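You operate a simulated robot arm through the tools that you are given. There is no shell and no other tool. Be economical: measure what you need, move in short steps, check, and stop when the job is done.

You run a simulated robot arm. Do the job below in one go: nothing can be reset, and whatever is moved stays where it is left.

Task
Put things in order on the top of the counter. At the end: the red tip stands where the flat grey lamp stood; the teal tip stands where the red tip stood; the flat grey lamp is in the grey box; the purple brush stands where the teal tip stood; whatever was shut is shut again. Leave all else as you found it, and nothing knocked over.

Only the result counts: the job must be done as asked and must still hold three seconds after the hand-in. Knocking over, shifting, dropping, spilling or breaking anything else fails it.

Robot
A 6-joint arm with a two-finger parallel gripper, fixed in place. Base frame: the origin is at the foot of the arm, x ahead of it, y to its left, z up; the work surface is at about z = 0. Lengths are in mm, angles in degrees, forces in N, time in s.
With the tool pointing down near the work surface it reaches from about 180 to 460 mm from the base axis. Its first joint turns from -70.0 to 70.0 degrees. Payload 1.9 kg.
The tool frame sits at the grasp point between the pads (the TCP): z along the fingers, y along the line on which they close. The tips reach 23 mm beyond it. Largest opening 94 mm; finger width 38, thickness 10; the body of the gripper, 54 by 96 mm, starts 39 mm behind the TCP.
Orientation is told as [roll, pitch, yaw] about the base's x, y, z axes, in that order, counted from this pose: with the fingers straight down and closing along the base's y, the tool's x points along the base's -x, its y along +y and its z along -z.

Tools
- The arm moves only by the tool servo_tool. Its argument "steps" is text: rows parted by semicolons, each of 7 numbers parted by spaces: the shift along the tool's x, y, z in units of 40 mm (1.0 is 40 mm), then the turn, a rotation vector about the tool's x, y, z in units of 5 degrees (1.0 is 5 degrees), then the closure, from 0 (fully open) to 1 (shut). In form: dx dy dz wx wy wz claw; .... A call has 1 to 10 rows; each row shifts and turns the commanded pose from where the row before left it, along the tool's axes as they then stand. A call with a number of a shift or a turn outside -1 to 1 is refused whole. A row lasts 0.2 s, in which the tool goes at most 50 mm and 8.6 degrees; a call with a longer step from one row to the next is refused whole, and so is a gripper value outside its range. A pose out of reach is approached as far as the arm can. The call stops where the force on the tool passes 40 N (or 10 N more than at its start, if that is more) or the arm is blocked; 0.2 s more then pass. Each finger travels about 108 mm/s and halts on what it meets, pressing with about 33 N; the grip force reading is that of the motor and also rises with nothing between the fingers. The clock runs only during rows and for 0.2 s after the last one: add rows that do not move to give the fingers time. It gives the time, the measured TCP pose, the force on the tool (base axes), the opening and the grip force at its end, in the units of the frame above (readings bear some noise), with the torque about the TCP (base axes, N m) and any sound that the robot's microphone picked up.
- Cameras (640 x 400 px; columns grow to the right, rows downward): "scene" is fixed at [61.5, 319.9, 420.9]; the picture's right is [-0.70, -0.72, 0.00], its down [-0.44, 0.42, -0.79] and it looks along [0.57, -0.55, -0.61] (base axes); focal length 214 px, centre (320, 200). "wrist" rides on the gripper at [87, 16, -74] in the tool frame; the picture's right is [-0.18, 0.98, 0.00], its down [-0.58, -0.11, -0.81] and it looks along [-0.79, -0.15, 0.59] (tool axes); focal length 243 px, centre (320, 200). There is no depth. A picture from a camera that has moved, and an enlarged one, comes with that camera's place and axes in the base frame and with its lens.
- camera(camera): a new picture of that camera. It takes no simulated time.
- close_up(camera, box): a new picture of the part [left, top, right, bottom] of that camera's present view, enlarged. It takes no simulated time.
- close_job(): hands the job in; it is judged then, once.

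Go step by step. Nothing tells you positions but the pictures and the camera data: compare them with the known pose of the tool, close in by small moves and look again before you grip or let go. The budget is 120 turns and 84 pictures, counting those below and the enlarged ones. Unless the task says otherwise, let go and move clear before handing in, and close with one line.

The tools are called after "Request:" by a JSON object that holds its "api" and its "payload". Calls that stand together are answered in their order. servo_tool: Moves the arm, as the interface text tells. Its arguments: {"type":"object","properties":{"steps":{"type":"string"}},"required":["steps"]} The other tools are called the same way: camera (camera) takes a picture; close_up (camera, box) takes an enlarged picture of a part of a camera's view; close_job () hands the job in.

At the start:

```text
t: 0.0
tool_pos: [258.7, -149.5, 312.4]
orientation: [-0.1, 0.0, -0.1]
force: [0.0, -0.3, 0.1]
torque: [0.01, 0.0, -0.03]
grip_width: 94.1
grasp_force: 0.0
```

scene: 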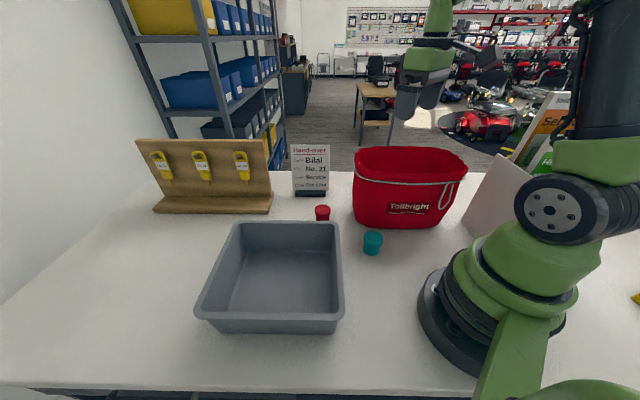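
wrist: 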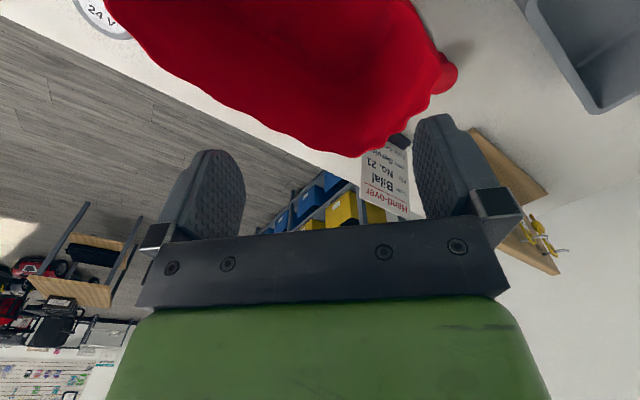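

I see a grey open box, a red tip, a teal tip, a red bag, a sign and a tag board; the lamp and the purple brush are not yet visible. I take close looks first.

Request:
{"api": "close_up", "payload": {"camera": "scene", "box": [280, 130, 480, 270]}}

Request:
{"api": "close_up", "payload": {"camera": "scene", "box": [440, 80, 640, 320]}}

Request:
{"api": "close_up", "payload": {"camera": "scene", "box": [130, 130, 350, 340]}}

```text
2.86 times, centred on (380, 200) of scene
camera zoom: at [61.5, 319.9, 420.9], right [-0.7, -0.72, 0.0], down [-0.44, 0.42, -0.79], along [0.57, -0.55, -0.61], focal length 613 px, centre (149, 200)
```

zoom: 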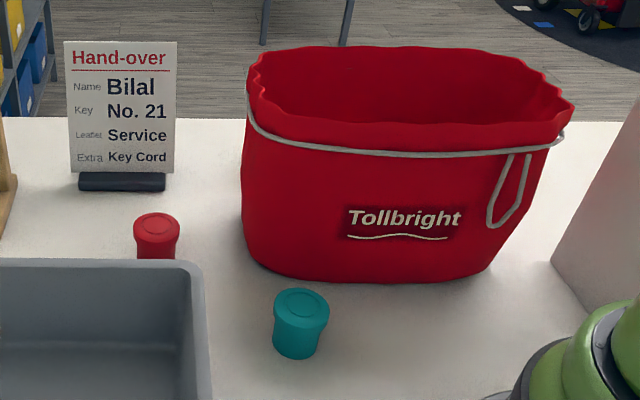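

```text
1.67 times, centred on (540, 200) of scene
camera zoom: at [61.5, 319.9, 420.9], right [-0.7, -0.72, 0.0], down [-0.44, 0.42, -0.79], along [0.57, -0.55, -0.61], focal length 358 px, centre (-47, 200)
```

zoom: 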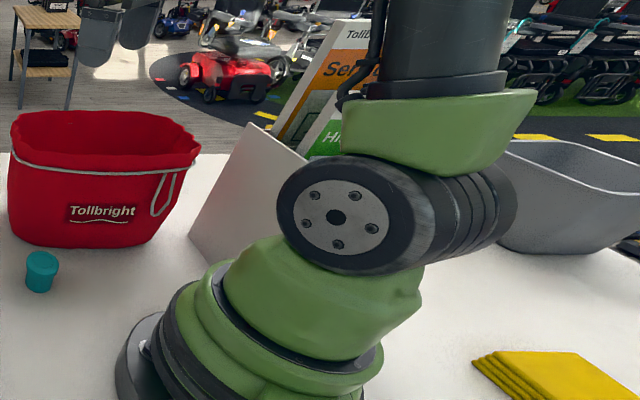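

```text
1.90 times, centred on (240, 235) of scene
camera zoom: at [61.5, 319.9, 420.9], right [-0.7, -0.72, 0.0], down [-0.44, 0.42, -0.79], along [0.57, -0.55, -0.61], focal length 408 px, centre (472, 133)
```

zoom: 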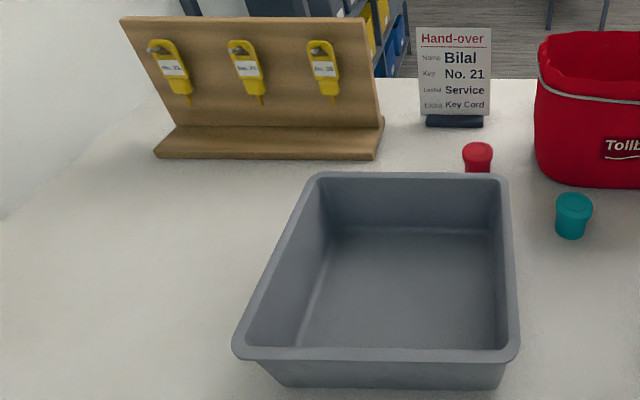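

The teal tip is near (218,-10), the red tip near (378,5), both about 44 wide and 53 tall. The lamp and brush must be behind the bag or arm, so I raise the hand and turn it to look right.

Request:
{"api": "servo_tool", "payload": {"steps": "0 0 -0.4 0 0 1 0; 0 0 -0.4 0 0 1 0; 0 0 -0.4 0 0 1 0; 0 0 -0.4 0 0 1 0; 0 0 0 0 0 1 0; 0 0 0 0 0 1 0; 0 0 0 0 0 1 0; 0 0 0 0 0 1 0"}}

Request:
{"api": "camera", "payload": {"camera": "wrist"}}

Request:
{"api": "camera", "payload": {"camera": "scene"}}

```text
t: 1.8
tool_pos: [258.8, -150.0, 375.5]
orientation: [0.0, -0.1, -40.2]
force: [0.2, -0.4, -0.2]
torque: [-0.01, 0.01, -0.01]
grip_width: 94.2
grasp_force: 0.1
```

```text
78 pictures are left
camera wrist: at [203.5, -78.8, 450.4], right [0.77, 0.63, 0.0], down [0.37, -0.46, 0.81], along [0.51, -0.63, -0.59], focal length 243 px, centre (320, 200)
```

wrist: 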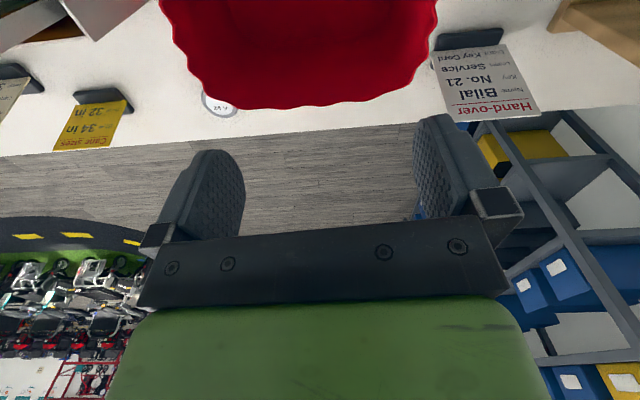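

```text
77 pictures are left
```

scene: 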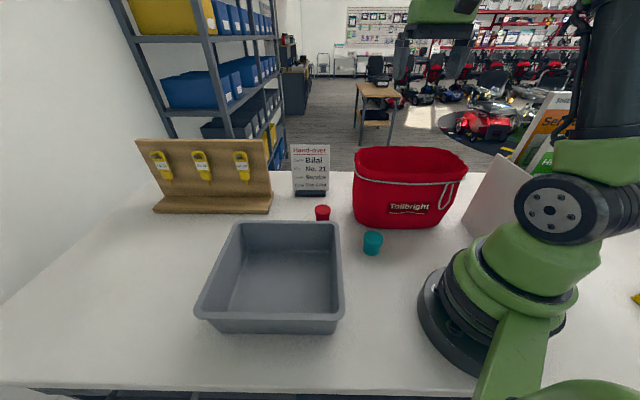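

The bag blocks part of the view; I tilt the hand so the camera looks down into the bag and around it.

Request:
{"api": "servo_tool", "payload": {"steps": "0 0 0 0 1 0 0; 0 0 0 0 1 0 0; 0 0 0 0 1 0 0; 0 0 0 0 1 0 0; 0 0 0 0 1 0 0; 0 0 0 0 1 0 0; 0 0 0 0 1 0 0; 0 0 0 0 0 0 0"}}

Request:
{"api": "camera", "payload": {"camera": "wrist"}}

```text
t: 3.6
tool_pos: [236.9, -132.3, 342.1]
orientation: [0.0, 34.9, -40.1]
force: [0.1, -0.1, 0.4]
torque: [0.03, 0.01, 0.01]
grip_width: 93.6
grasp_force: 0.1
out of reach, approached as far as the arm can: row 5, 6, 7
```

```text
76 pictures are left
camera wrist: at [226.4, -100.9, 453.3], right [0.75, 0.66, -0.11], down [0.65, -0.69, 0.33], along [0.14, -0.31, -0.94], focal length 243 px, centre (320, 200)
```

wrist: 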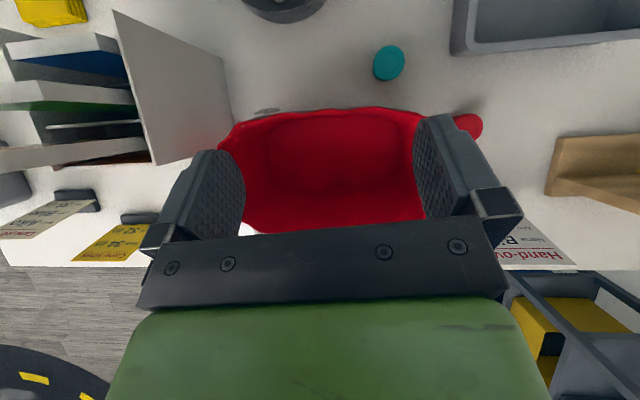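

Request:
{"api": "close_up", "payload": {"camera": "wrist", "box": [200, 80, 500, 240]}}

Request:
{"api": "close_up", "payload": {"camera": "wrist", "box": [0, 0, 240, 270]}}

```text
2.13 times, centred on (350, 160) of wrist
camera zoom: at [226.4, -100.9, 453.3], right [0.75, 0.66, -0.11], down [0.65, -0.69, 0.33], along [0.14, -0.31, -0.94], focal length 518 px, centre (256, 285)
```

zoom: 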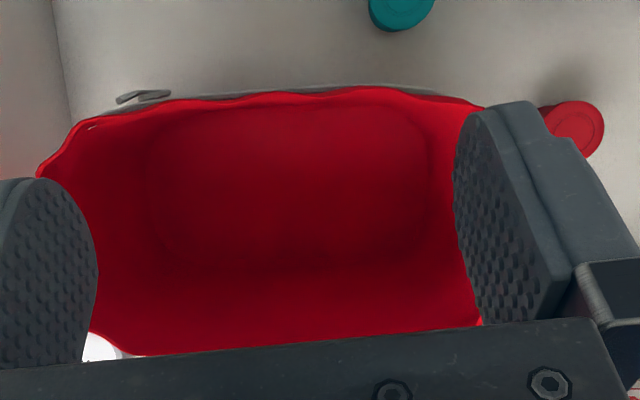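

```text
1.48 times, centred on (120, 135) of wrist
camera zoom: at [226.4, -100.9, 453.3], right [0.75, 0.66, -0.11], down [0.65, -0.69, 0.33], along [0.14, -0.31, -0.94], focal length 359 px, centre (616, 296)
```

zoom: 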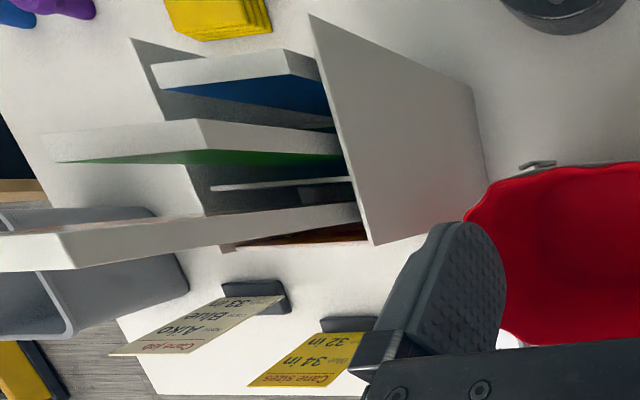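

The bag is empty. There is a leaflet rack to the right with something thin and grey in it, so I turn further right for a better view of it and what lies behind.

Request:
{"api": "servo_tool", "payload": {"steps": "0 0 0 0 -1 0 0; 0 0 0 0 -1 0 0; 0 0 0 0 -1 0 0; 0 0 0 -0.34 0 0.94 0; 0 0 0 -0.34 0 0.94 0; 0 0 0 -0.34 0 0.94 0; 0 0 0 -0.34 0 0.94 0; 0 0 0 -0.34 0 0.94 0;0 0 0 -0.34 0 0.94 0;0 0 0 -0.34 0 0.94 0"}}

Request:
{"api": "camera", "payload": {"camera": "wrist"}}

```text
t: 5.8
tool_pos: [238.5, -133.1, 341.9]
orientation: [-0.1, 19.9, -75.3]
force: [-0.7, 0.7, 0.3]
torque: [-0.03, 0.01, -0.02]
grip_width: 93.9
grasp_force: 0.0
```

```text
73 pictures are left
camera wrist: at [238.2, -73.4, 442.1], right [0.99, 0.08, -0.06], down [0.11, -0.82, 0.56], along [-0.01, -0.56, -0.83], focal length 243 px, centre (320, 200)
```

wrist: 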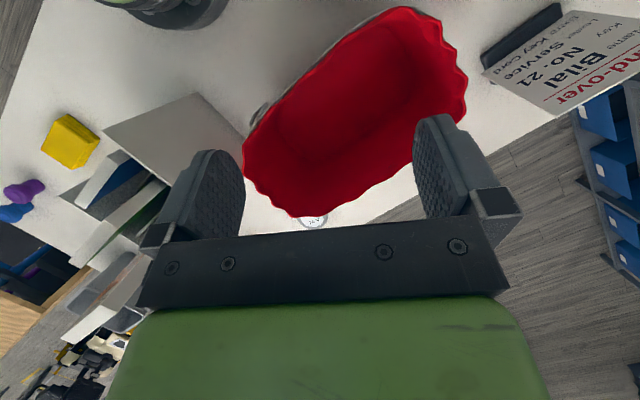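

Request:
{"api": "close_up", "payload": {"camera": "wrist", "box": [0, 80, 240, 340]}}

Request:
{"api": "servo_tool", "payload": {"steps": "0.5 0 0 0.34 0 -0.94 0; 0.5 0 0 0.34 0 -0.94 0; 0.5 0 0 0.34 0 -0.94 0;0 0 0 0.34 0 -0.94 0;0 0 0 0.34 0 -0.94 0;0 0 0 0.34 0 -0.94 0;0 0 0 0.34 0 -0.94 0;0 0 0 0.34 0 -0.94 0;0 0 0 0.34 0 -0.94 0;0 0 0 0.34 0 -0.94 0"}}

Request:
{"api": "servo_tool", "payload": {"steps": "0 0.8 0 0.34 0 -0.94 0; 0 0.8 0 0.34 0 -0.94 0;0 0.8 0 0.34 0 -0.94 0;0 0.8 0 0.34 0 -0.94 0;0 0.8 0 0.34 0 -0.94 0;0 0.8 0 0.34 0 -0.94 0;0 0.8 0 0.34 0 -0.94 0;0 0.8 0 0.34 0 -0.94 0;0 0 0 0.34 0 -0.94 0;0 0 0 0.34 0 -0.94 0"}}

Request:
{"api": "camera", "payload": {"camera": "wrist"}}

```text
1.54 times, centred on (120, 210) of wrist
camera zoom: at [238.2, -73.4, 442.1], right [0.99, 0.08, -0.06], down [0.11, -0.82, 0.56], along [-0.01, -0.56, -0.83], focal length 373 px, centre (628, 185)
```

zoom: 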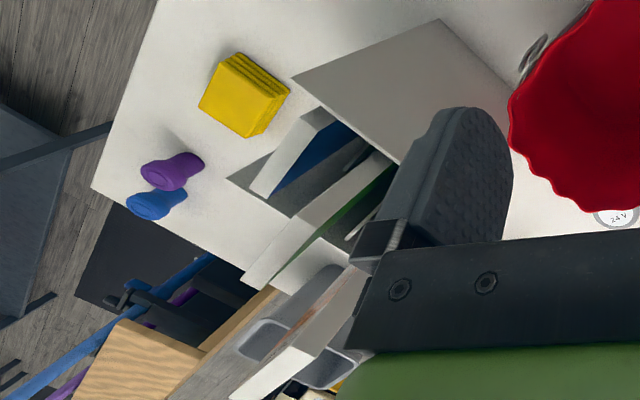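

```text
t: 8.0
tool_pos: [218.2, -81.0, 363.9]
orientation: [0.0, 20.0, -25.1]
force: [-0.2, 0.7, -0.8]
torque: [-0.02, 0.0, 0.0]
grip_width: 94.0
grasp_force: 0.1
```

```text
t: 10.2
tool_pos: [250.3, 166.7, 363.2]
orientation: [0.0, 20.0, 25.1]
force: [0.0, -0.1, 0.8]
torque: [0.03, -0.01, 0.0]
grip_width: 94.0
grasp_force: 0.0
```

```text
71 pictures are left
camera wrist: at [193.6, 161.1, 462.9], right [-0.26, 0.96, -0.06], down [0.79, 0.25, 0.56], along [0.55, 0.1, -0.83], focal length 243 px, centre (320, 200)
```

wrist: 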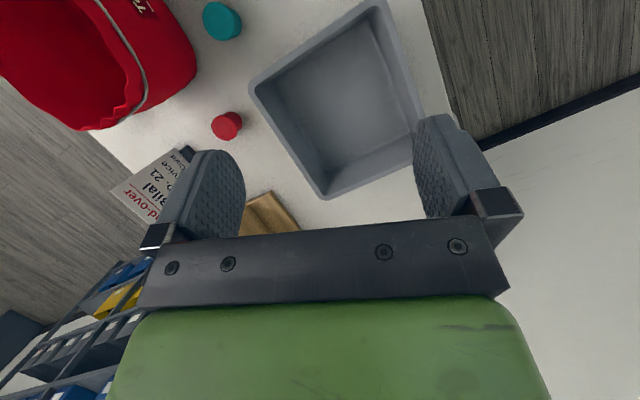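

Nothing is hidden on the left. The remaining blind spot is behind the bag, so I go look there.

Request:
{"api": "servo_tool", "payload": {"steps": "-0.17 -0.8 0.47 -0.34 0 0.94 0;-0.17 -0.8 0.47 -0.34 0 0.94 0;0 -0.8 0 -0.34 0 0.94 0;0 -0.8 0 -0.34 0 0.94 0;0 -0.8 0 -0.34 0 0.94 0;0 -0.8 0 -0.34 0 0.94 0;0 -0.8 0 -0.34 0 0.94 0;0 -0.8 0 -0.34 0 0.94 0;0 0 0 -0.34 0 0.94 0;0 0 0 -0.34 0 0.94 0"}}

Request:
{"api": "servo_tool", "payload": {"steps": "-0.5 0.5 0 -0.34 0 0.94 0;-0.5 0.5 0 -0.34 0 0.94 0;-0.5 0.5 0 -0.34 0 0.94 0;-0.5 0.5 0 -0.34 0 0.94 0;0 0.5 0 -0.34 0 0.94 0;0 0 0 -0.34 0 0.94 0;0 0 0 -0.34 0 0.94 0;0 0 0 -0.34 0 0.94 0;0 0 0 -0.34 0 0.94 0;0 0 0 -0.34 0 0.94 0"}}

Request:
{"api": "camera", "payload": {"camera": "wrist"}}

```text
t: 12.4
tool_pos: [283.8, -81.0, 323.0]
orientation: [-0.2, 19.9, -25.2]
force: [-0.2, 0.3, -1.2]
torque: [0.01, 0.01, 0.02]
grip_width: 94.0
grasp_force: 0.1
```

```text
t: 14.6
tool_pos: [387.2, -33.9, 289.4]
orientation: [0.0, 19.9, -75.2]
force: [-0.2, -0.4, 0.6]
torque: [-0.04, -0.02, -0.02]
grip_width: 94.2
grasp_force: 0.1
out of reach, approached as far as the arm can: row 4, 5
```

```text
70 pictures are left
camera wrist: at [388.9, 25.3, 389.6], right [0.99, 0.08, -0.06], down [0.11, -0.82, 0.56], along [0.0, -0.56, -0.83], focal length 243 px, centre (320, 200)
```

wrist: 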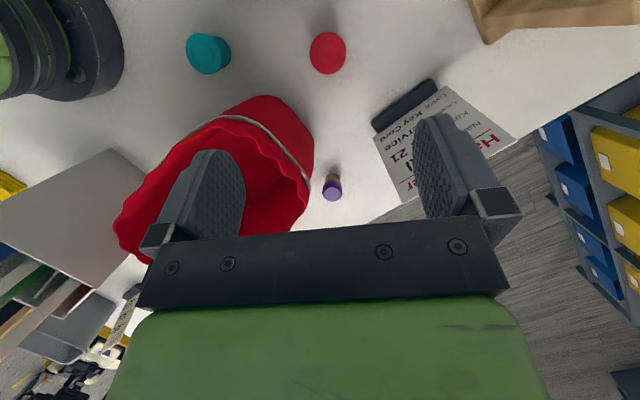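

Found a small upright purple brush behind the bag. I zoom in on it.

Request:
{"api": "close_up", "payload": {"camera": "wrist", "box": [270, 120, 410, 230]}}

Request:
{"api": "close_up", "payload": {"camera": "wrist", "box": [0, 140, 200, 370]}}

```text
3.64 times, centred on (340, 175) of wrist
camera zoom: at [388.9, 25.3, 389.6], right [0.99, 0.08, -0.06], down [0.11, -0.82, 0.56], along [0.0, -0.56, -0.83], focal length 882 px, centre (247, 291)
```

zoom: 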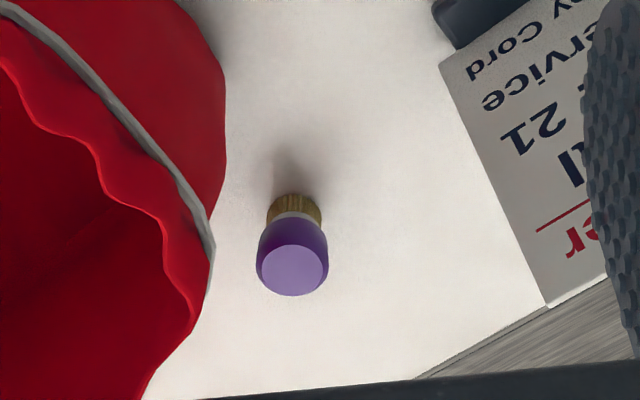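

```text
1.74 times, centred on (100, 255) of wrist
camera zoom: at [388.9, 25.3, 389.6], right [0.99, 0.08, -0.06], down [0.11, -0.82, 0.56], along [0.0, -0.56, -0.83], focal length 422 px, centre (703, 104)
```

zoom: 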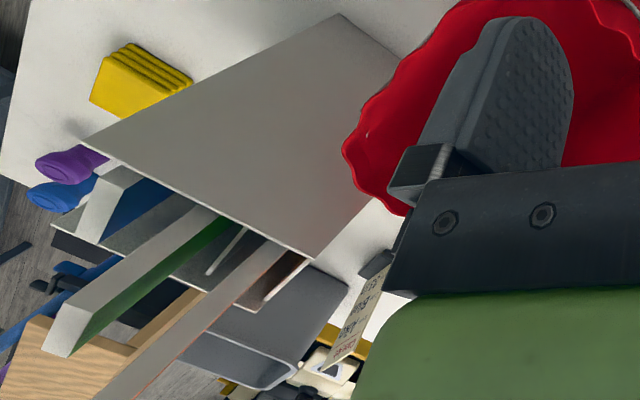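

The brush is near (407,-184), about 60 tall and 29 wide. There is also a flat disc marked "24 V" right of the bag near (230,-425), so I go over there to look for the lamp.

Request:
{"api": "servo_tool", "payload": {"steps": "-0.47 -0.275 -0.17 0 0 0 0;-0.47 -0.275 -0.17 0 0 0 0;-0.47 -0.275 -0.17 0 0 0 0;-0.47 -0.275 -0.17 0 0 0 0;-0.47 -0.275 -0.17 0 0 0 0;-0.47 -0.275 -0.17 0 0 0 0;-0.47 -0.275 -0.17 0 0 0 0;-0.47 -0.275 -0.17 0 0 0 0;-0.47 -0.275 -0.17 0 0 0 0;-0.47 -0.275 -0.17 0 0 0 0"}}

Request:
{"api": "camera", "payload": {"camera": "wrist"}}

```text
t: 16.8
tool_pos: [308.6, -237.2, 277.5]
orientation: [0.0, 19.8, -75.1]
force: [0.0, 0.0, -0.4]
torque: [0.01, 0.01, -0.01]
grip_width: 94.1
grasp_force: 0.0
out of reach, approached as far as the arm can: row 7, 8, 9, 10
```

```text
67 pictures are left
camera wrist: at [309.6, -176.4, 377.1], right [0.99, 0.09, -0.06], down [0.11, -0.82, 0.56], along [0.0, -0.56, -0.83], focal length 243 px, centre (320, 200)
```

wrist: 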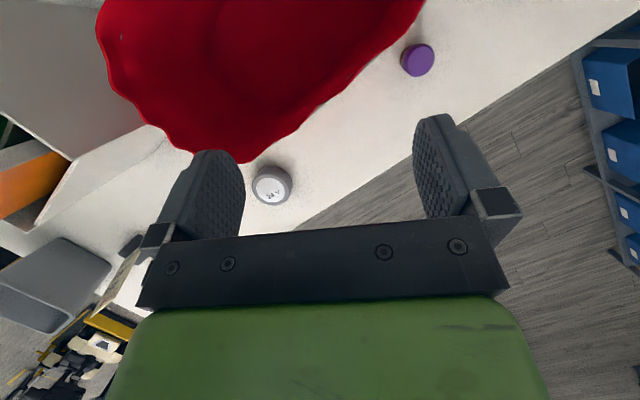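

Request:
{"api": "close_up", "payload": {"camera": "wrist", "box": [210, 130, 350, 230]}}

Request:
{"api": "camera", "payload": {"camera": "scene"}}

```text
4.00 times, centred on (280, 180) of wrist
camera zoom: at [309.6, -176.4, 377.1], right [0.99, 0.09, -0.06], down [0.11, -0.82, 0.56], along [0.0, -0.56, -0.83], focal length 970 px, centre (480, 280)
```

zoom: 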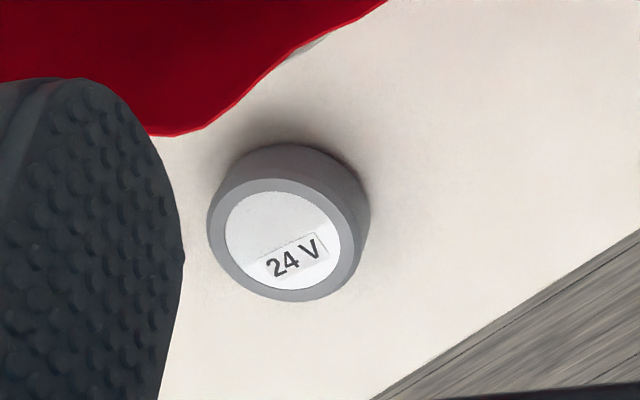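

```text
65 pictures are left
```

scene: 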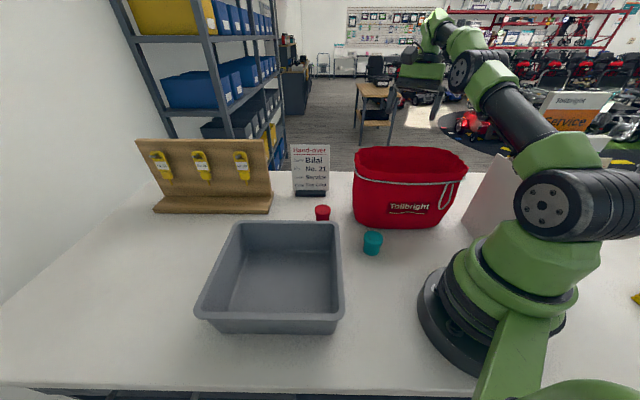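

That puck marked "24 V" is the flat grey lamp, near (224,-402), about 64 wide and 28 tall; the bag rim is about 170 high. I straighten the hand first, staying high.

Request:
{"api": "servo_tool", "payload": {"steps": "0 0 0 0 -1 0 0;0 0 0 0 -1 0 0;0 0 0 0 -1 0 0;0 0 0 0 -1 0 0;0 0 0 0 0 -1 0;0 0 0 0 0 -1 0;0 0 0 0 0 -0.8 0"}}

```text
t: 18.4
tool_pos: [304.6, -235.9, 276.9]
orientation: [-0.2, -0.1, -60.9]
force: [-0.4, -0.2, -0.2]
torque: [-0.01, -0.02, -0.01]
grip_width: 94.0
grasp_force: 0.0
```

Request:
{"api": "servo_tool", "payload": {"steps": "0 -0.9 0 0 0 0 0;0 -0.9 0 0 0 0 0;0 -0.9 0 0 0 0 0;0 -0.9 0 0 0 0 0;-0.3 -0.18 0.5 0 0 0 0;-0.3 0 0.5 0 0 0 0;-0.3 0 0.5 0 0 0 0"}}

Request:
{"api": "camera", "payload": {"camera": "wrist"}}

Request:
{"api": "camera", "payload": {"camera": "scene"}}

```text
t: 20.0
tool_pos: [190.7, -339.2, 215.1]
orientation: [-0.1, -0.2, -61.1]
force: [0.0, 0.8, 1.0]
torque: [0.03, 0.01, -0.02]
grip_width: 94.1
grasp_force: 0.0
```

```text
64 pictures are left
camera wrist: at [163.5, -253.9, 289.2], right [0.95, 0.31, 0.0], down [0.19, -0.56, 0.81], along [0.25, -0.77, -0.59], focal length 243 px, centre (320, 200)
```

wrist: 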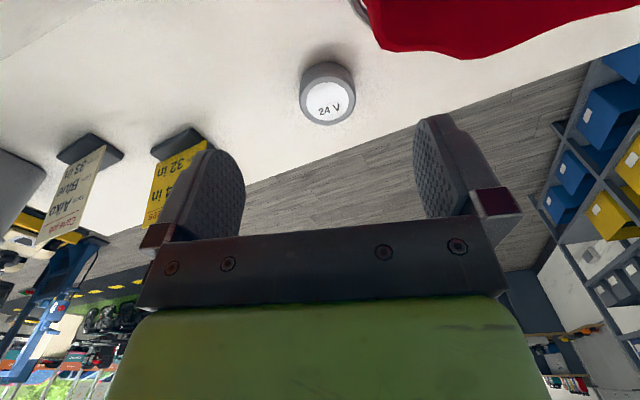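

```text
63 pictures are left
```

scene: 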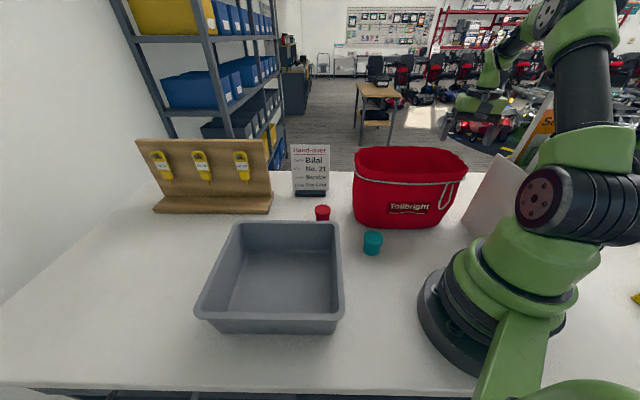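

Request:
{"api": "close_up", "payload": {"camera": "wrist", "box": [280, 40, 380, 140]}}

```text
4.00 times, centred on (330, 90) of wrist
camera zoom: at [163.5, -253.9, 289.2], right [0.95, 0.31, 0.0], down [0.19, -0.56, 0.81], along [0.25, -0.77, -0.59], focal length 970 px, centre (280, 640)
```

zoom: 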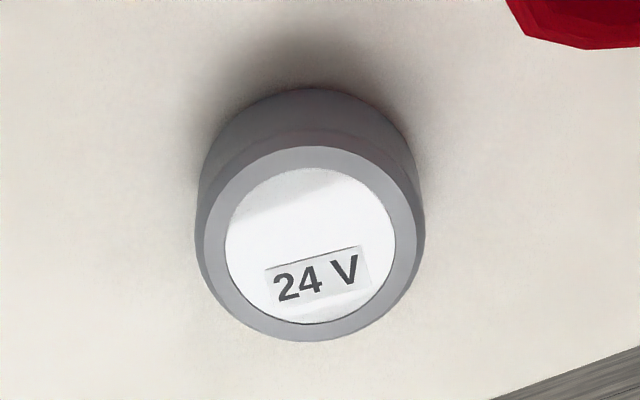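

The lamp is at about (219,-402), 64 wide and 33 tall. I move over it at a safe height.

Request:
{"api": "servo_tool", "payload": {"steps": "-0.3 0 0.5 0 0 0 0;-0.3 -0.14 0.5 0 0 0 0;-0.3 0 0.5 0 0 0 0;-0.4 0 0.5 0 0 0 0;-0.4 0 0.5 0 0 0 0;0 0 0 0 0 0 0"}}

Request:
{"api": "camera", "payload": {"camera": "wrist"}}

```text
t: 21.4
tool_pos: [218.9, -400.7, 117.5]
orientation: [-0.1, -0.1, -61.0]
force: [0.0, 0.6, -0.1]
torque: [0.01, 0.01, -0.03]
grip_width: 94.0
grasp_force: 0.0
```

```text
61 pictures are left
camera wrist: at [191.7, -315.2, 191.3], right [0.95, 0.31, 0.0], down [0.19, -0.56, 0.81], along [0.25, -0.77, -0.59], focal length 243 px, centre (320, 200)
```

wrist: 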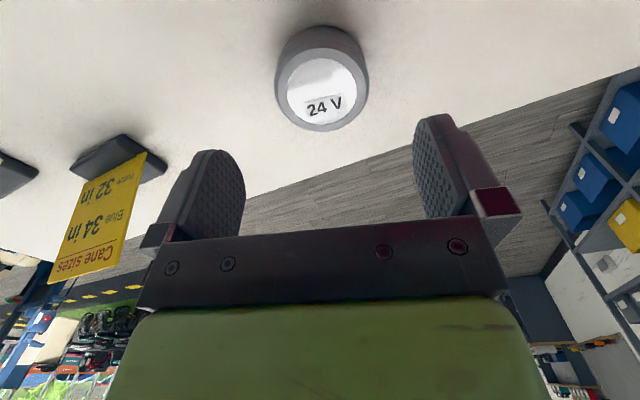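

The lamp is centred below the hand. I go down and grip it.

Request:
{"api": "servo_tool", "payload": {"steps": "0 0 0.5 0 0 0 0;0 0 0.5 0 0 0 0;0 0 0.5 0 0 0 0;-0.03 0 0.5 0 0 0 0;0 0 0.25 0 0 0 0;0 0 0 0 0 0 0"}}

Request:
{"api": "camera", "payload": {"camera": "wrist"}}

Request:
{"api": "camera", "payload": {"camera": "scene"}}

```text
t: 22.8
tool_pos: [218.7, -397.5, 26.7]
orientation: [-0.1, -0.1, -61.0]
force: [-1.3, 0.8, -0.3]
torque: [-0.02, -0.01, -0.01]
grip_width: 94.0
grasp_force: 0.0
out of reach, approached as far as the arm can: row 5
```

```text
60 pictures are left
camera wrist: at [191.4, -313.7, 100.9], right [0.95, 0.31, 0.0], down [0.19, -0.56, 0.81], along [0.25, -0.77, -0.59], focal length 243 px, centre (320, 200)
```

wrist: 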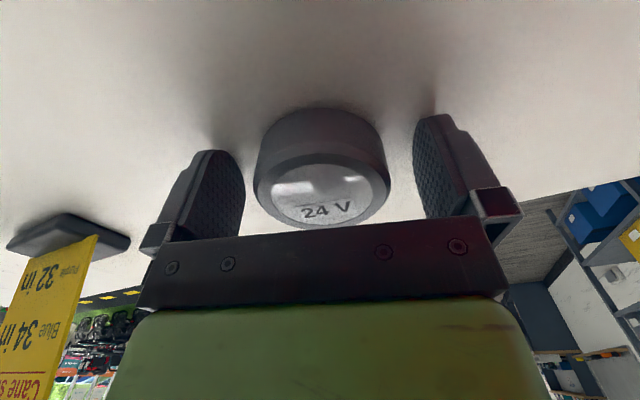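

```text
59 pictures are left
```

scene: 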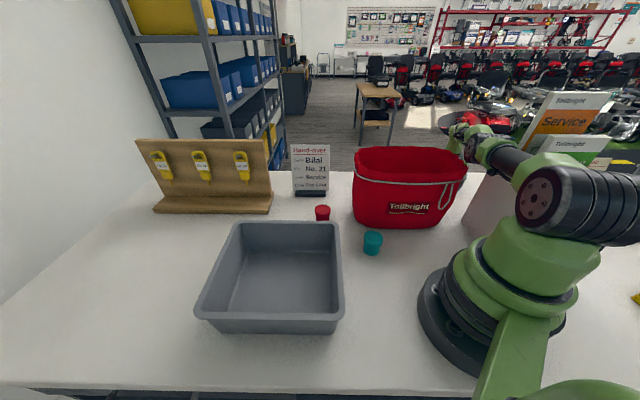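

Request:
{"api": "servo_tool", "payload": {"steps": "0 0 0 0 0 0 0.3;0 0 0 0 0 0 0.4;0 0 0 0 0 0 0.5;0 0 0 0 0 0 0.6;0 0 0 0 0 0 0.6"}}

```text
t: 24.0
tool_pos: [220.2, -399.4, 25.9]
orientation: [-0.1, -0.1, -60.9]
force: [0.5, 0.7, 0.0]
torque: [-0.03, 0.03, 0.03]
grip_width: 67.0
grasp_force: 33.4
```

Gripped at 67 wide. I lift it straight up.

Request:
{"api": "servo_tool", "payload": {"steps": "0 0 -0.3 0 0 0 0.6;0 0 -0.5 0 0 0 0.6;0 0 -0.5 0 0 0 0.6;0 0 -0.5 0 0 0 0.6;0.4 0 -0.5 0 0 0 0.6;0.5 0 -0.5 0 0 0 0.6;0.5 0 -0.5 0 0 0 0.6;0.5 0 -0.5 0 0 0 0.6;0.5 0 -0.5 0 0 0 0.6;0.5 0 -0.5 0 0 0 0.6"}}

Request:
{"api": "camera", "payload": {"camera": "wrist"}}

```text
t: 26.2
tool_pos: [164.6, -296.3, 218.8]
orientation: [-0.1, -0.2, -61.0]
force: [-0.9, -1.0, -1.3]
torque: [0.03, -0.01, 0.02]
grip_width: 67.0
grasp_force: 33.0
```

```text
58 pictures are left
camera wrist: at [136.9, -211.4, 293.3], right [0.95, 0.32, 0.0], down [0.19, -0.56, 0.81], along [0.25, -0.77, -0.59], focal length 243 px, centre (320, 200)
```

wrist: 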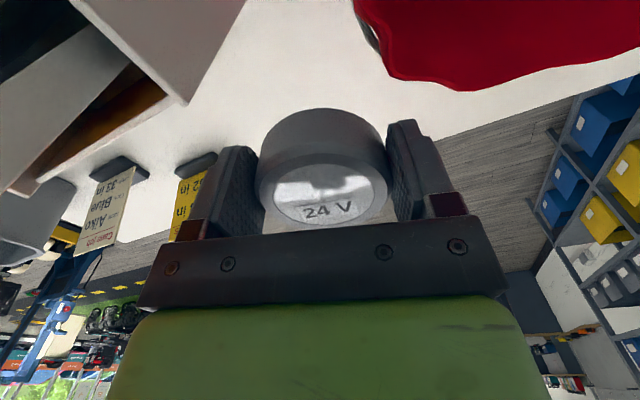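

Request:
{"api": "servo_tool", "payload": {"steps": "0 0 -0.7 0 0 0 0.6;0 0 -0.7 0 0 0 0.6;0 0.74 0 0 0 -1 0.6;0 0.74 0 0 0 -1 0.6;0 0.74 0 0 0 -1 0.6;0 0.74 0 0 0 -1 0.6;0 0.74 0 0 0 -1 0.6;0 0.74 0 0 0 -1 0.6;0 0.74 0 0 0 -1 0.6;0 0.74 0 0 0 -1 0.6"}}

Request:
{"api": "servo_tool", "payload": {"steps": "0 0.74 0 0 0 -1 0.6;0 0.74 0 0 0 -1 0.6;0 0.74 0 0 0 -1 0.6;0 0.74 0 0 0 -1 0.6;0 0.74 0 0 0 -1 0.6;0 0.74 0 0 0 -1 0.6;0 0.74 0 0 0 -1 0.6;0 0.74 0 0 0 -1 0.6;0 0.74 0 0 0 -1 0.6;0 0.74 0 0 0 -1 0.6"}}

Request:
{"api": "camera", "payload": {"camera": "wrist"}}

Request:
{"api": "camera", "payload": {"camera": "scene"}}

```text
t: 28.4
tool_pos: [319.1, -130.9, 273.3]
orientation: [0.0, 0.0, -21.1]
force: [0.8, -0.5, -1.0]
torque: [0.03, 0.03, 0.0]
grip_width: 67.4
grasp_force: 33.4
```

```text
t: 30.6
tool_pos: [315.2, 156.3, 270.5]
orientation: [-0.2, 0.2, 29.0]
force: [-0.2, -0.2, -1.3]
torque: [-0.02, -0.01, -0.03]
grip_width: 66.8
grasp_force: 32.7
```

```text
57 pictures are left
camera wrist: at [231.5, 131.2, 345.9], right [-0.32, 0.95, 0.0], down [0.56, 0.19, 0.81], along [0.77, 0.25, -0.59], focal length 243 px, centre (320, 200)
```

wrist: 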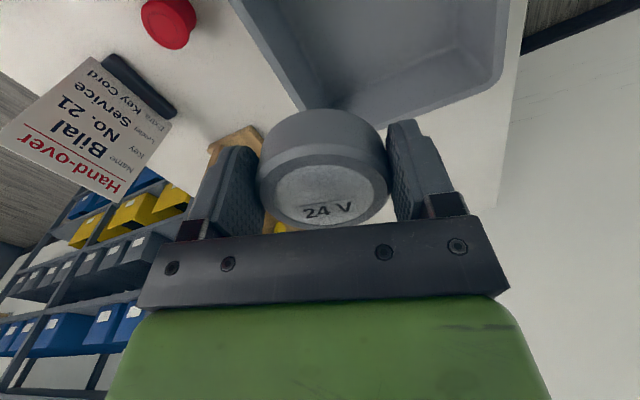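

```text
56 pictures are left
```

scene: 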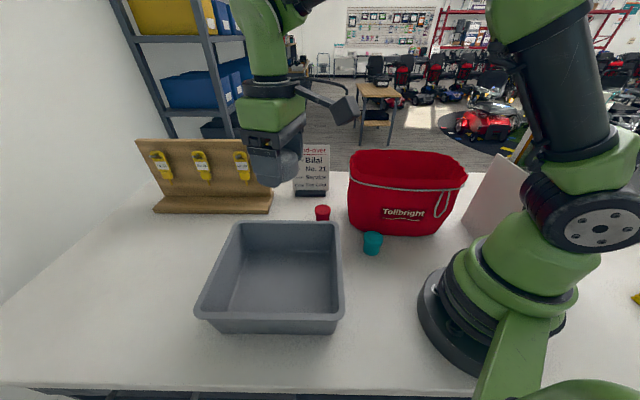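

The bag looks slightly different from before; I compare it closely with the first picture.

Request:
{"api": "close_up", "payload": {"camera": "scene", "box": [280, 130, 480, 270]}}

```text
2.86 times, centred on (380, 200) of scene
camera zoom: at [61.5, 319.9, 420.9], right [-0.7, -0.72, 0.0], down [-0.44, 0.42, -0.79], along [0.57, -0.55, -0.61], focal length 613 px, centre (149, 200)
```

zoom: 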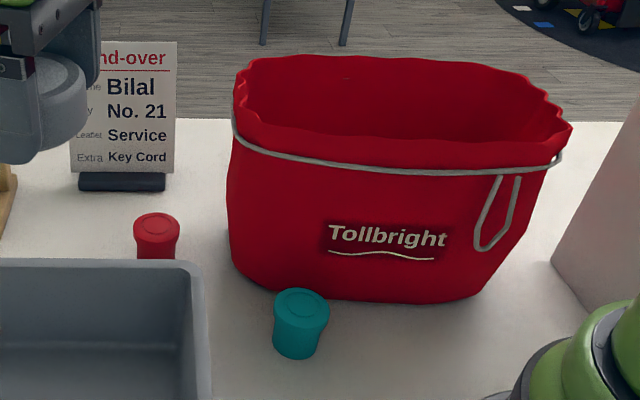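

During the lift the camera housing nudged the bag about 30 mm toward +y; I will push it back later, once the teal tip's place is free. First I lower the lamp into the grey box, centred near (302,193).

Request:
{"api": "servo_tool", "payload": {"steps": "-0.16 0.5 0 0 0 0 0.6;0 0.47 0 0 0 0 0.6;0 0 0.7 0 0 0 0.6;0 0 0.7 0 0 0 0.6;0 0 0.7 0 0 0 0.6;0 0 0.7 0 0 0 0.6;0 0 0.7 0 0 0 0.6;0 0 0.7 0 0 0 0.6;0 0 0 0 0 0 0.6"}}

Request:
{"api": "camera", "payload": {"camera": "wrist"}}

Request:
{"api": "camera", "payload": {"camera": "scene"}}

```text
t: 32.6
tool_pos: [301.9, 193.7, 106.0]
orientation: [-0.1, 0.1, 29.0]
force: [-0.2, 0.0, -1.4]
torque: [-0.01, 0.01, -0.01]
grip_width: 67.1
grasp_force: 32.9
```

```text
54 pictures are left
camera wrist: at [218.1, 167.4, 180.7], right [-0.31, 0.95, 0.0], down [0.56, 0.19, 0.81], along [0.77, 0.25, -0.59], focal length 243 px, centre (320, 200)
```

wrist: 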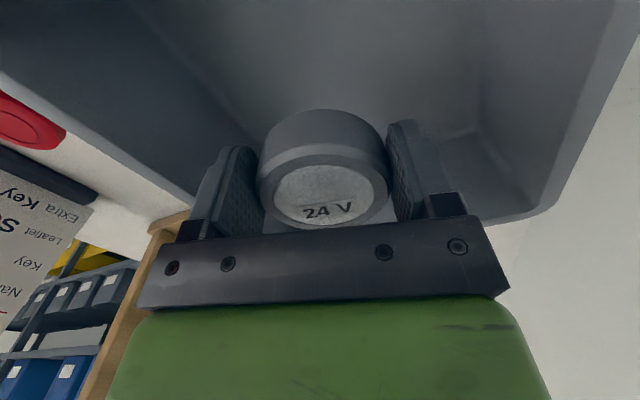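

```text
53 pictures are left
```

scene: 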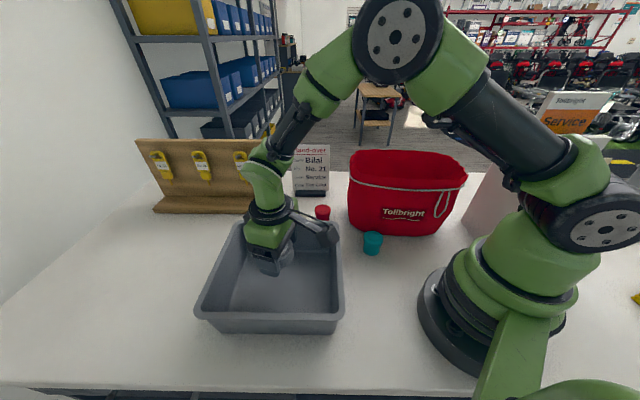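

Request:
{"api": "servo_tool", "payload": {"steps": "0 0 0.5 0 0 0 0.6;0 0 0.5 0 0 0 0.6;0 0 0.5 0 0 0 0.6;0 0 0.15 0 0 0 0.6;0 0 0.1 0 0 0 0.6;0 0 0 0 0 0 0.6"}}

Request:
{"api": "camera", "payload": {"camera": "scene"}}

Request:
{"api": "camera", "payload": {"camera": "wrist"}}

```text
t: 34.0
tool_pos: [302.7, 193.6, 34.7]
orientation: [-0.1, 0.1, 28.9]
force: [0.0, -0.2, -0.3]
torque: [-0.02, 0.04, -0.01]
grip_width: 66.9
grasp_force: 33.5
```

```text
52 pictures are left
```

scene: 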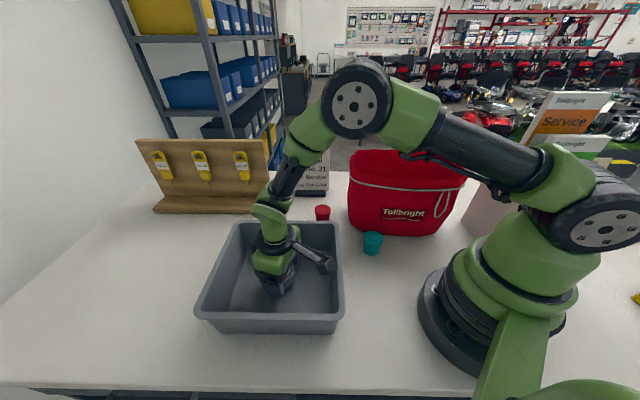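

```text
51 pictures are left
camera wrist: at [219.2, 168.0, 111.0], right [-0.31, 0.95, 0.0], down [0.56, 0.19, 0.81], along [0.77, 0.25, -0.59], focal length 243 px, centre (320, 200)
```

wrist: 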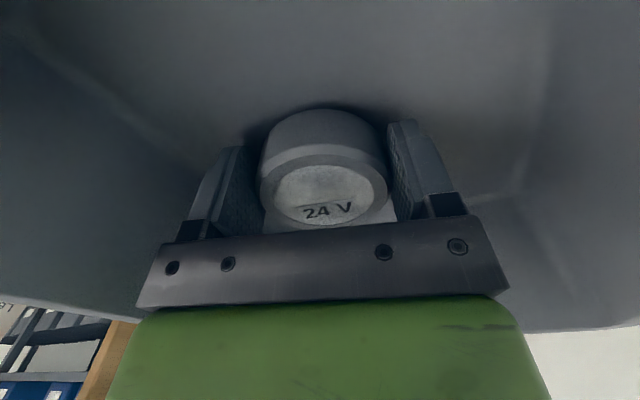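

Request:
{"api": "servo_tool", "payload": {"steps": "0 0 0.05 0 0 0 0.6;0 0 0.05 0 0 0 0.6;0 0 0 0 0 0 0.6"}}

```text
t: 34.8
tool_pos: [302.6, 192.7, 32.9]
orientation: [-0.1, 0.1, 29.0]
force: [-0.2, 0.0, -1.2]
torque: [0.0, 0.03, 0.0]
grip_width: 67.1
grasp_force: 33.1
```

Request:
{"api": "servo_tool", "payload": {"steps": "0 0 0.05 0 0 0 0.6;0 0 0.05 0 0 0 0.6;0 0 0 0 0 0 0.6"}}

```text
t: 35.6
tool_pos: [302.2, 193.3, 29.1]
orientation: [0.0, -0.1, 29.1]
force: [6.2, -2.6, 25.3]
torque: [0.13, -0.3, -0.19]
grip_width: 67.3
grasp_force: 33.0
```

The lamp is on the box floor. I ease off 1 mm, open and rise.

Request:
{"api": "servo_tool", "payload": {"steps": "0 0 -0.03 0 0 0 0.6;0 0 0 0 0 0 0.4;0 0 0 0 0 0 0.1;0 0 0 0 0 0 0;0 0 -0.3 0 0 0 0;0 0 -0.6 0 0 0 0;0 0 -0.8 0 0 0 0;0 0 -0.8 0 0 0 0;0 0 -0.8 0 0 0 0;0 0 -0.8 0 0 0 0"}}

Request:
{"api": "camera", "payload": {"camera": "scene"}}

```text
t: 37.8
tool_pos: [300.7, 193.3, 193.2]
orientation: [-0.1, 0.2, 29.1]
force: [-0.2, -0.1, -0.9]
torque: [0.01, 0.01, 0.0]
grip_width: 94.0
grasp_force: 0.1
```

```text
50 pictures are left
```

scene: 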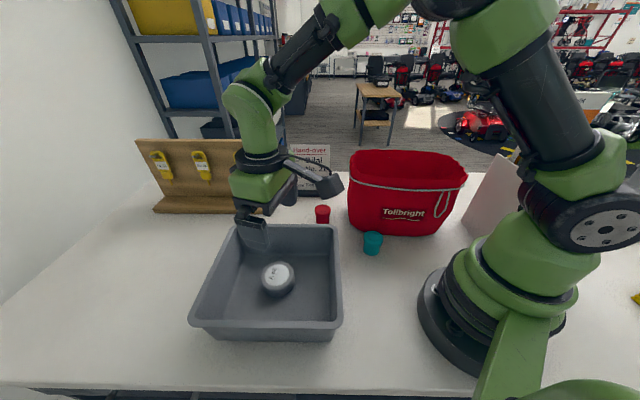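

The lamp sits in the box, but the box seems to have shifted a little. I compare it with the first close-up.

Request:
{"api": "close_up", "payload": {"camera": "scene", "box": [130, 130, 350, 340]}}

Request:
{"api": "camera", "payload": {"camera": "wrist"}}

```text
1.90 times, centred on (240, 235) of scene
camera zoom: at [61.5, 319.9, 420.9], right [-0.7, -0.72, 0.0], down [-0.44, 0.42, -0.79], along [0.57, -0.55, -0.61], focal length 408 px, centre (472, 133)
```

zoom: 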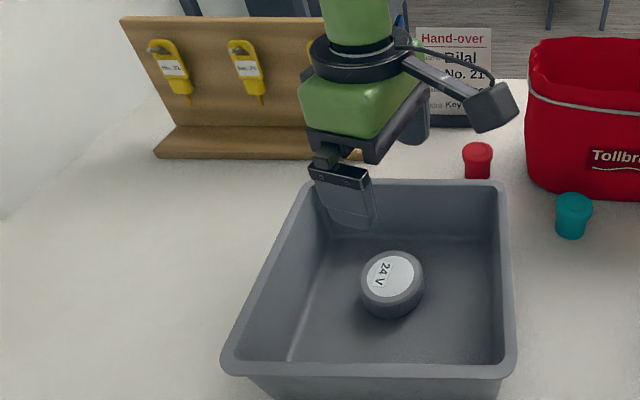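

```text
48 pictures are left
camera wrist: at [217.6, 167.4, 268.6], right [-0.32, 0.95, 0.0], down [0.56, 0.19, 0.81], along [0.76, 0.25, -0.59], focal length 243 px, centre (320, 200)
```

wrist: 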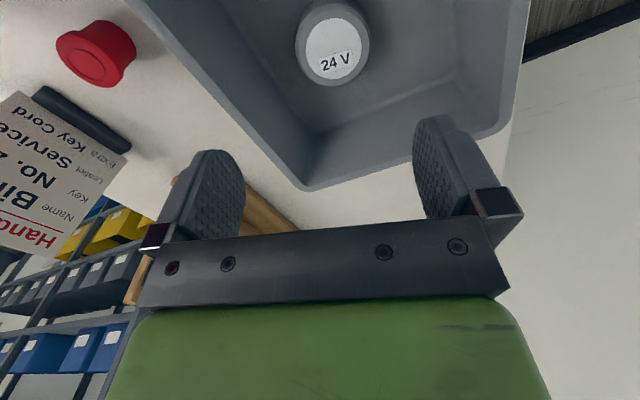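

The box moved about 12 mm toward (-5,+11), probably from the opening knuckles. I will grip the box's near wall lightly and drag it back; first I position over that wall.

Request:
{"api": "servo_tool", "payload": {"steps": "0 0 0 0 0 -1 0;0 0 0 0 0 -1 0;0 0 0 0 0 -1 0;0 0 0 0 0 -0.2 0;0 0.75 0 0 0 0 0;0 0.75 0 0 0 0 0;0 0.75 0 0 0 0 0;0 0.75 0 0 0 0 0;0 0 0 0 0 0 0"}}

Request:
{"api": "camera", "payload": {"camera": "wrist"}}

Request:
{"api": "camera", "payload": {"camera": "scene"}}

```text
t: 39.8
tool_pos: [220.5, 277.6, 192.7]
orientation: [-0.1, 0.1, 44.8]
force: [-0.2, 0.3, 0.8]
torque: [0.02, -0.01, -0.01]
grip_width: 93.9
grasp_force: 0.1
```

```text
47 pictures are left
camera wrist: at [147.5, 230.4, 268.2], right [-0.56, 0.83, 0.0], down [0.49, 0.34, 0.81], along [0.67, 0.45, -0.59], focal length 243 px, centre (320, 200)
```

wrist: 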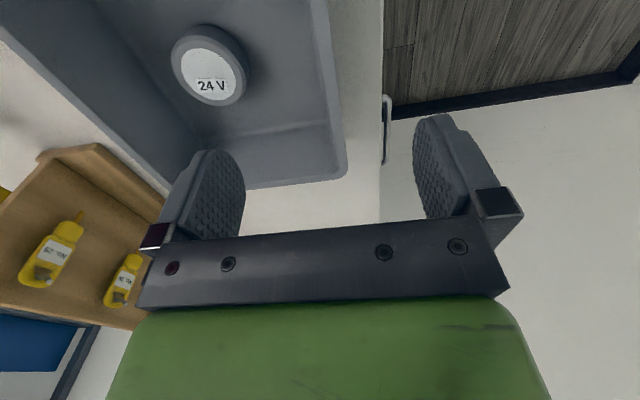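

```text
46 pictures are left
```

scene: 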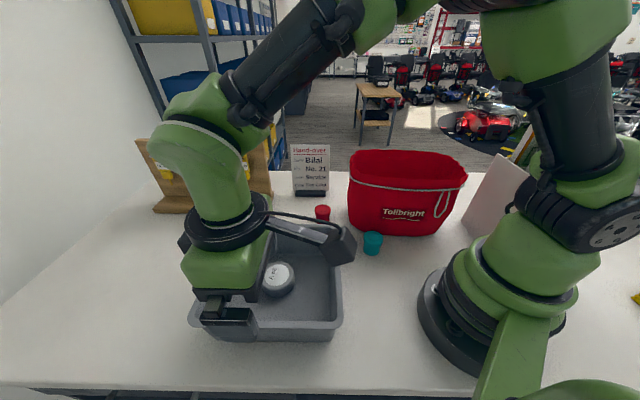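

Request:
{"api": "servo_tool", "payload": {"steps": "0 0.1 0.5 0 0 0 0;0 0 0.5 0 0 0 0;0 0 0.5 0 0 0 0;0 0 0.5 0 0 0 0;0 0 0 0 0 0 0"}}

Request:
{"api": "camera", "payload": {"camera": "wrist"}}

Request:
{"api": "close_up", "payload": {"camera": "scene", "box": [160, 230, 360, 350]}}

```text
t: 41.0
tool_pos: [215.8, 282.9, 111.1]
orientation: [-0.1, 0.1, 44.9]
force: [-0.6, -0.5, 0.0]
torque: [0.02, -0.02, -0.03]
grip_width: 94.0
grasp_force: 0.1
```

```text
45 pictures are left
camera wrist: at [143.3, 234.8, 186.5], right [-0.56, 0.83, 0.0], down [0.49, 0.34, 0.81], along [0.67, 0.45, -0.59], focal length 243 px, centre (320, 200)
```

wrist: 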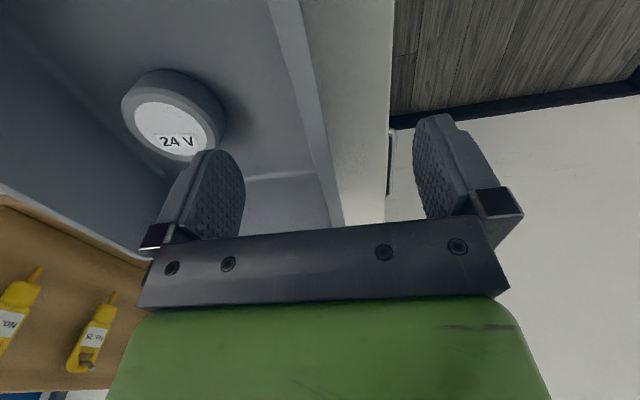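

```text
3.20 times, centred on (260, 290) of scene
camera zoom: at [61.5, 319.9, 420.9], right [-0.7, -0.72, 0.0], down [-0.44, 0.42, -0.79], along [0.57, -0.55, -0.61], focal length 686 px, centre (512, -88)
```

zoom: 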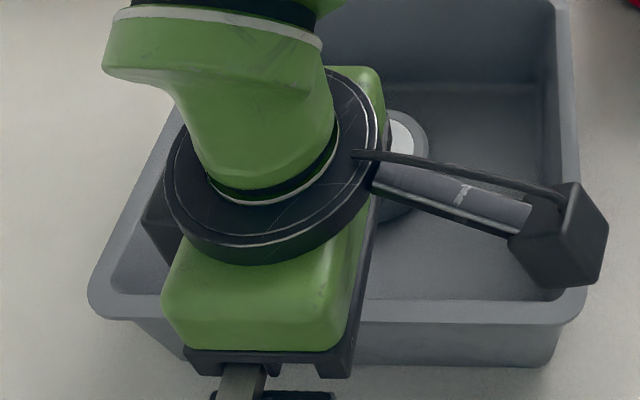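

Request:
{"api": "servo_tool", "payload": {"steps": "0 -0.06 0.4 0 0 0 0;0 0 0.38 0 0 0 0;0 0 0 0 0 0 0.5;0 0 0 0 0 0 0.6;0 0 0 0 0 0 0.7;0 0 0 0 0 0 0.75;0 0 0 0 0 0 0.8"}}

Request:
{"api": "close_up", "payload": {"camera": "scene", "box": [130, 130, 350, 340]}}

Request:
{"api": "camera", "payload": {"camera": "wrist"}}

```text
t: 42.6
tool_pos: [217.4, 278.9, 81.5]
orientation: [-0.1, 0.1, 44.9]
force: [-0.3, 1.1, 0.7]
torque: [-0.01, -0.01, 0.02]
grip_width: 18.9
grasp_force: 0.0
```

```text
1.90 times, centred on (240, 235) of scene
camera zoom: at [61.5, 319.9, 420.9], right [-0.7, -0.72, 0.0], down [-0.44, 0.42, -0.79], along [0.57, -0.55, -0.61], focal length 408 px, centre (472, 133)
```

zoom: 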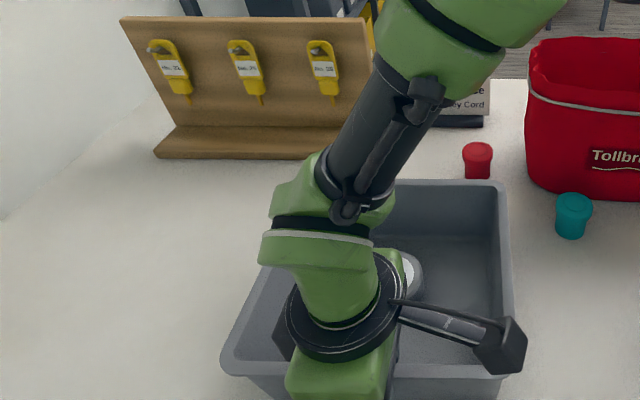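

```text
42 pictures are left
camera wrist: at [144.4, 231.5, 156.9], right [-0.56, 0.83, 0.0], down [0.49, 0.34, 0.81], along [0.67, 0.45, -0.59], focal length 243 px, centre (320, 200)
```

wrist: 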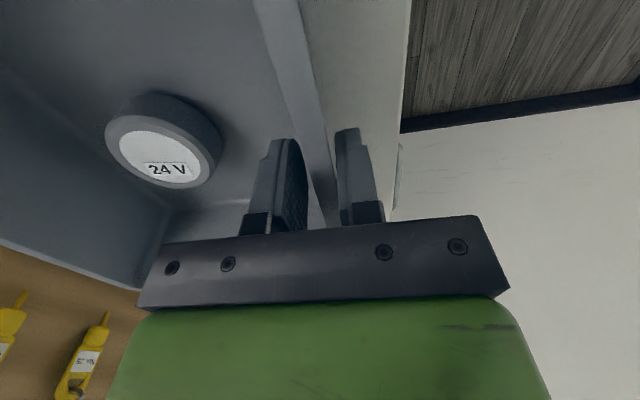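

Request:
{"api": "servo_tool", "payload": {"steps": "0 0 0 0 0 0 0.85;0 0 0 0 0 0 0.9;0 0 0 0 0 0 1;0 0 0 0 0 0 1;0.05 -0.14 0 0 0 0.1 1;0.05 -0.14 0 0 0 0.1 1;0 0 0 0 0 0 1"}}

Request:
{"api": "close_up", "payload": {"camera": "scene", "box": [130, 130, 350, 340]}}

```text
t: 44.2
tool_pos: [222.8, 270.0, 81.8]
orientation: [0.0, -0.1, 44.0]
force: [-3.8, 7.9, 22.5]
torque: [-0.64, -0.75, 0.08]
grip_width: 5.4
grasp_force: 33.6
```

```text
1.90 times, centred on (240, 235) of scene
camera zoom: at [61.5, 319.8, 420.9], right [-0.7, -0.72, 0.0], down [-0.44, 0.42, -0.79], along [0.57, -0.55, -0.61], focal length 408 px, centre (472, 133)
```

zoom: 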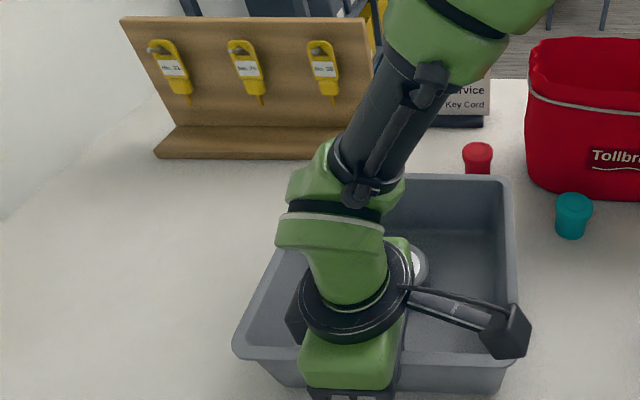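

Request:
{"api": "servo_tool", "payload": {"steps": "0 0 0 0 0 0 0.9;0 0 0 0 0 0 0.8;0 0 0 0 0 0 0.8"}}

Request:
{"api": "close_up", "payload": {"camera": "scene", "box": [130, 130, 350, 340]}}

```text
t: 45.0
tool_pos: [222.0, 269.7, 79.5]
orientation: [0.0, 0.1, 44.1]
force: [0.2, 0.0, -0.5]
torque: [0.01, 0.05, 0.0]
grip_width: 18.8
grasp_force: 0.0
```

```text
1.90 times, centred on (240, 235) of scene
camera zoom: at [61.5, 319.9, 420.9], right [-0.7, -0.72, 0.0], down [-0.44, 0.42, -0.79], along [0.57, -0.55, -0.61], focal length 408 px, centre (472, 133)
```

zoom: 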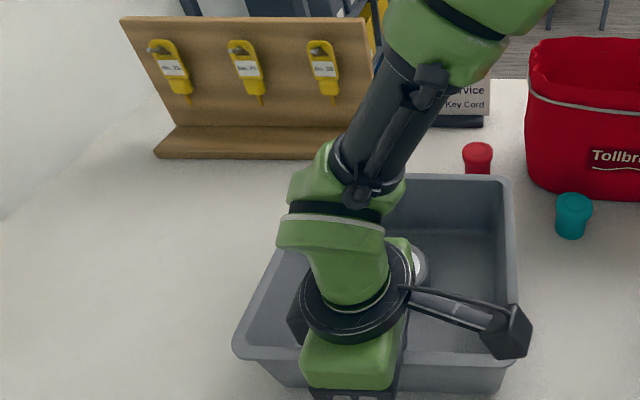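

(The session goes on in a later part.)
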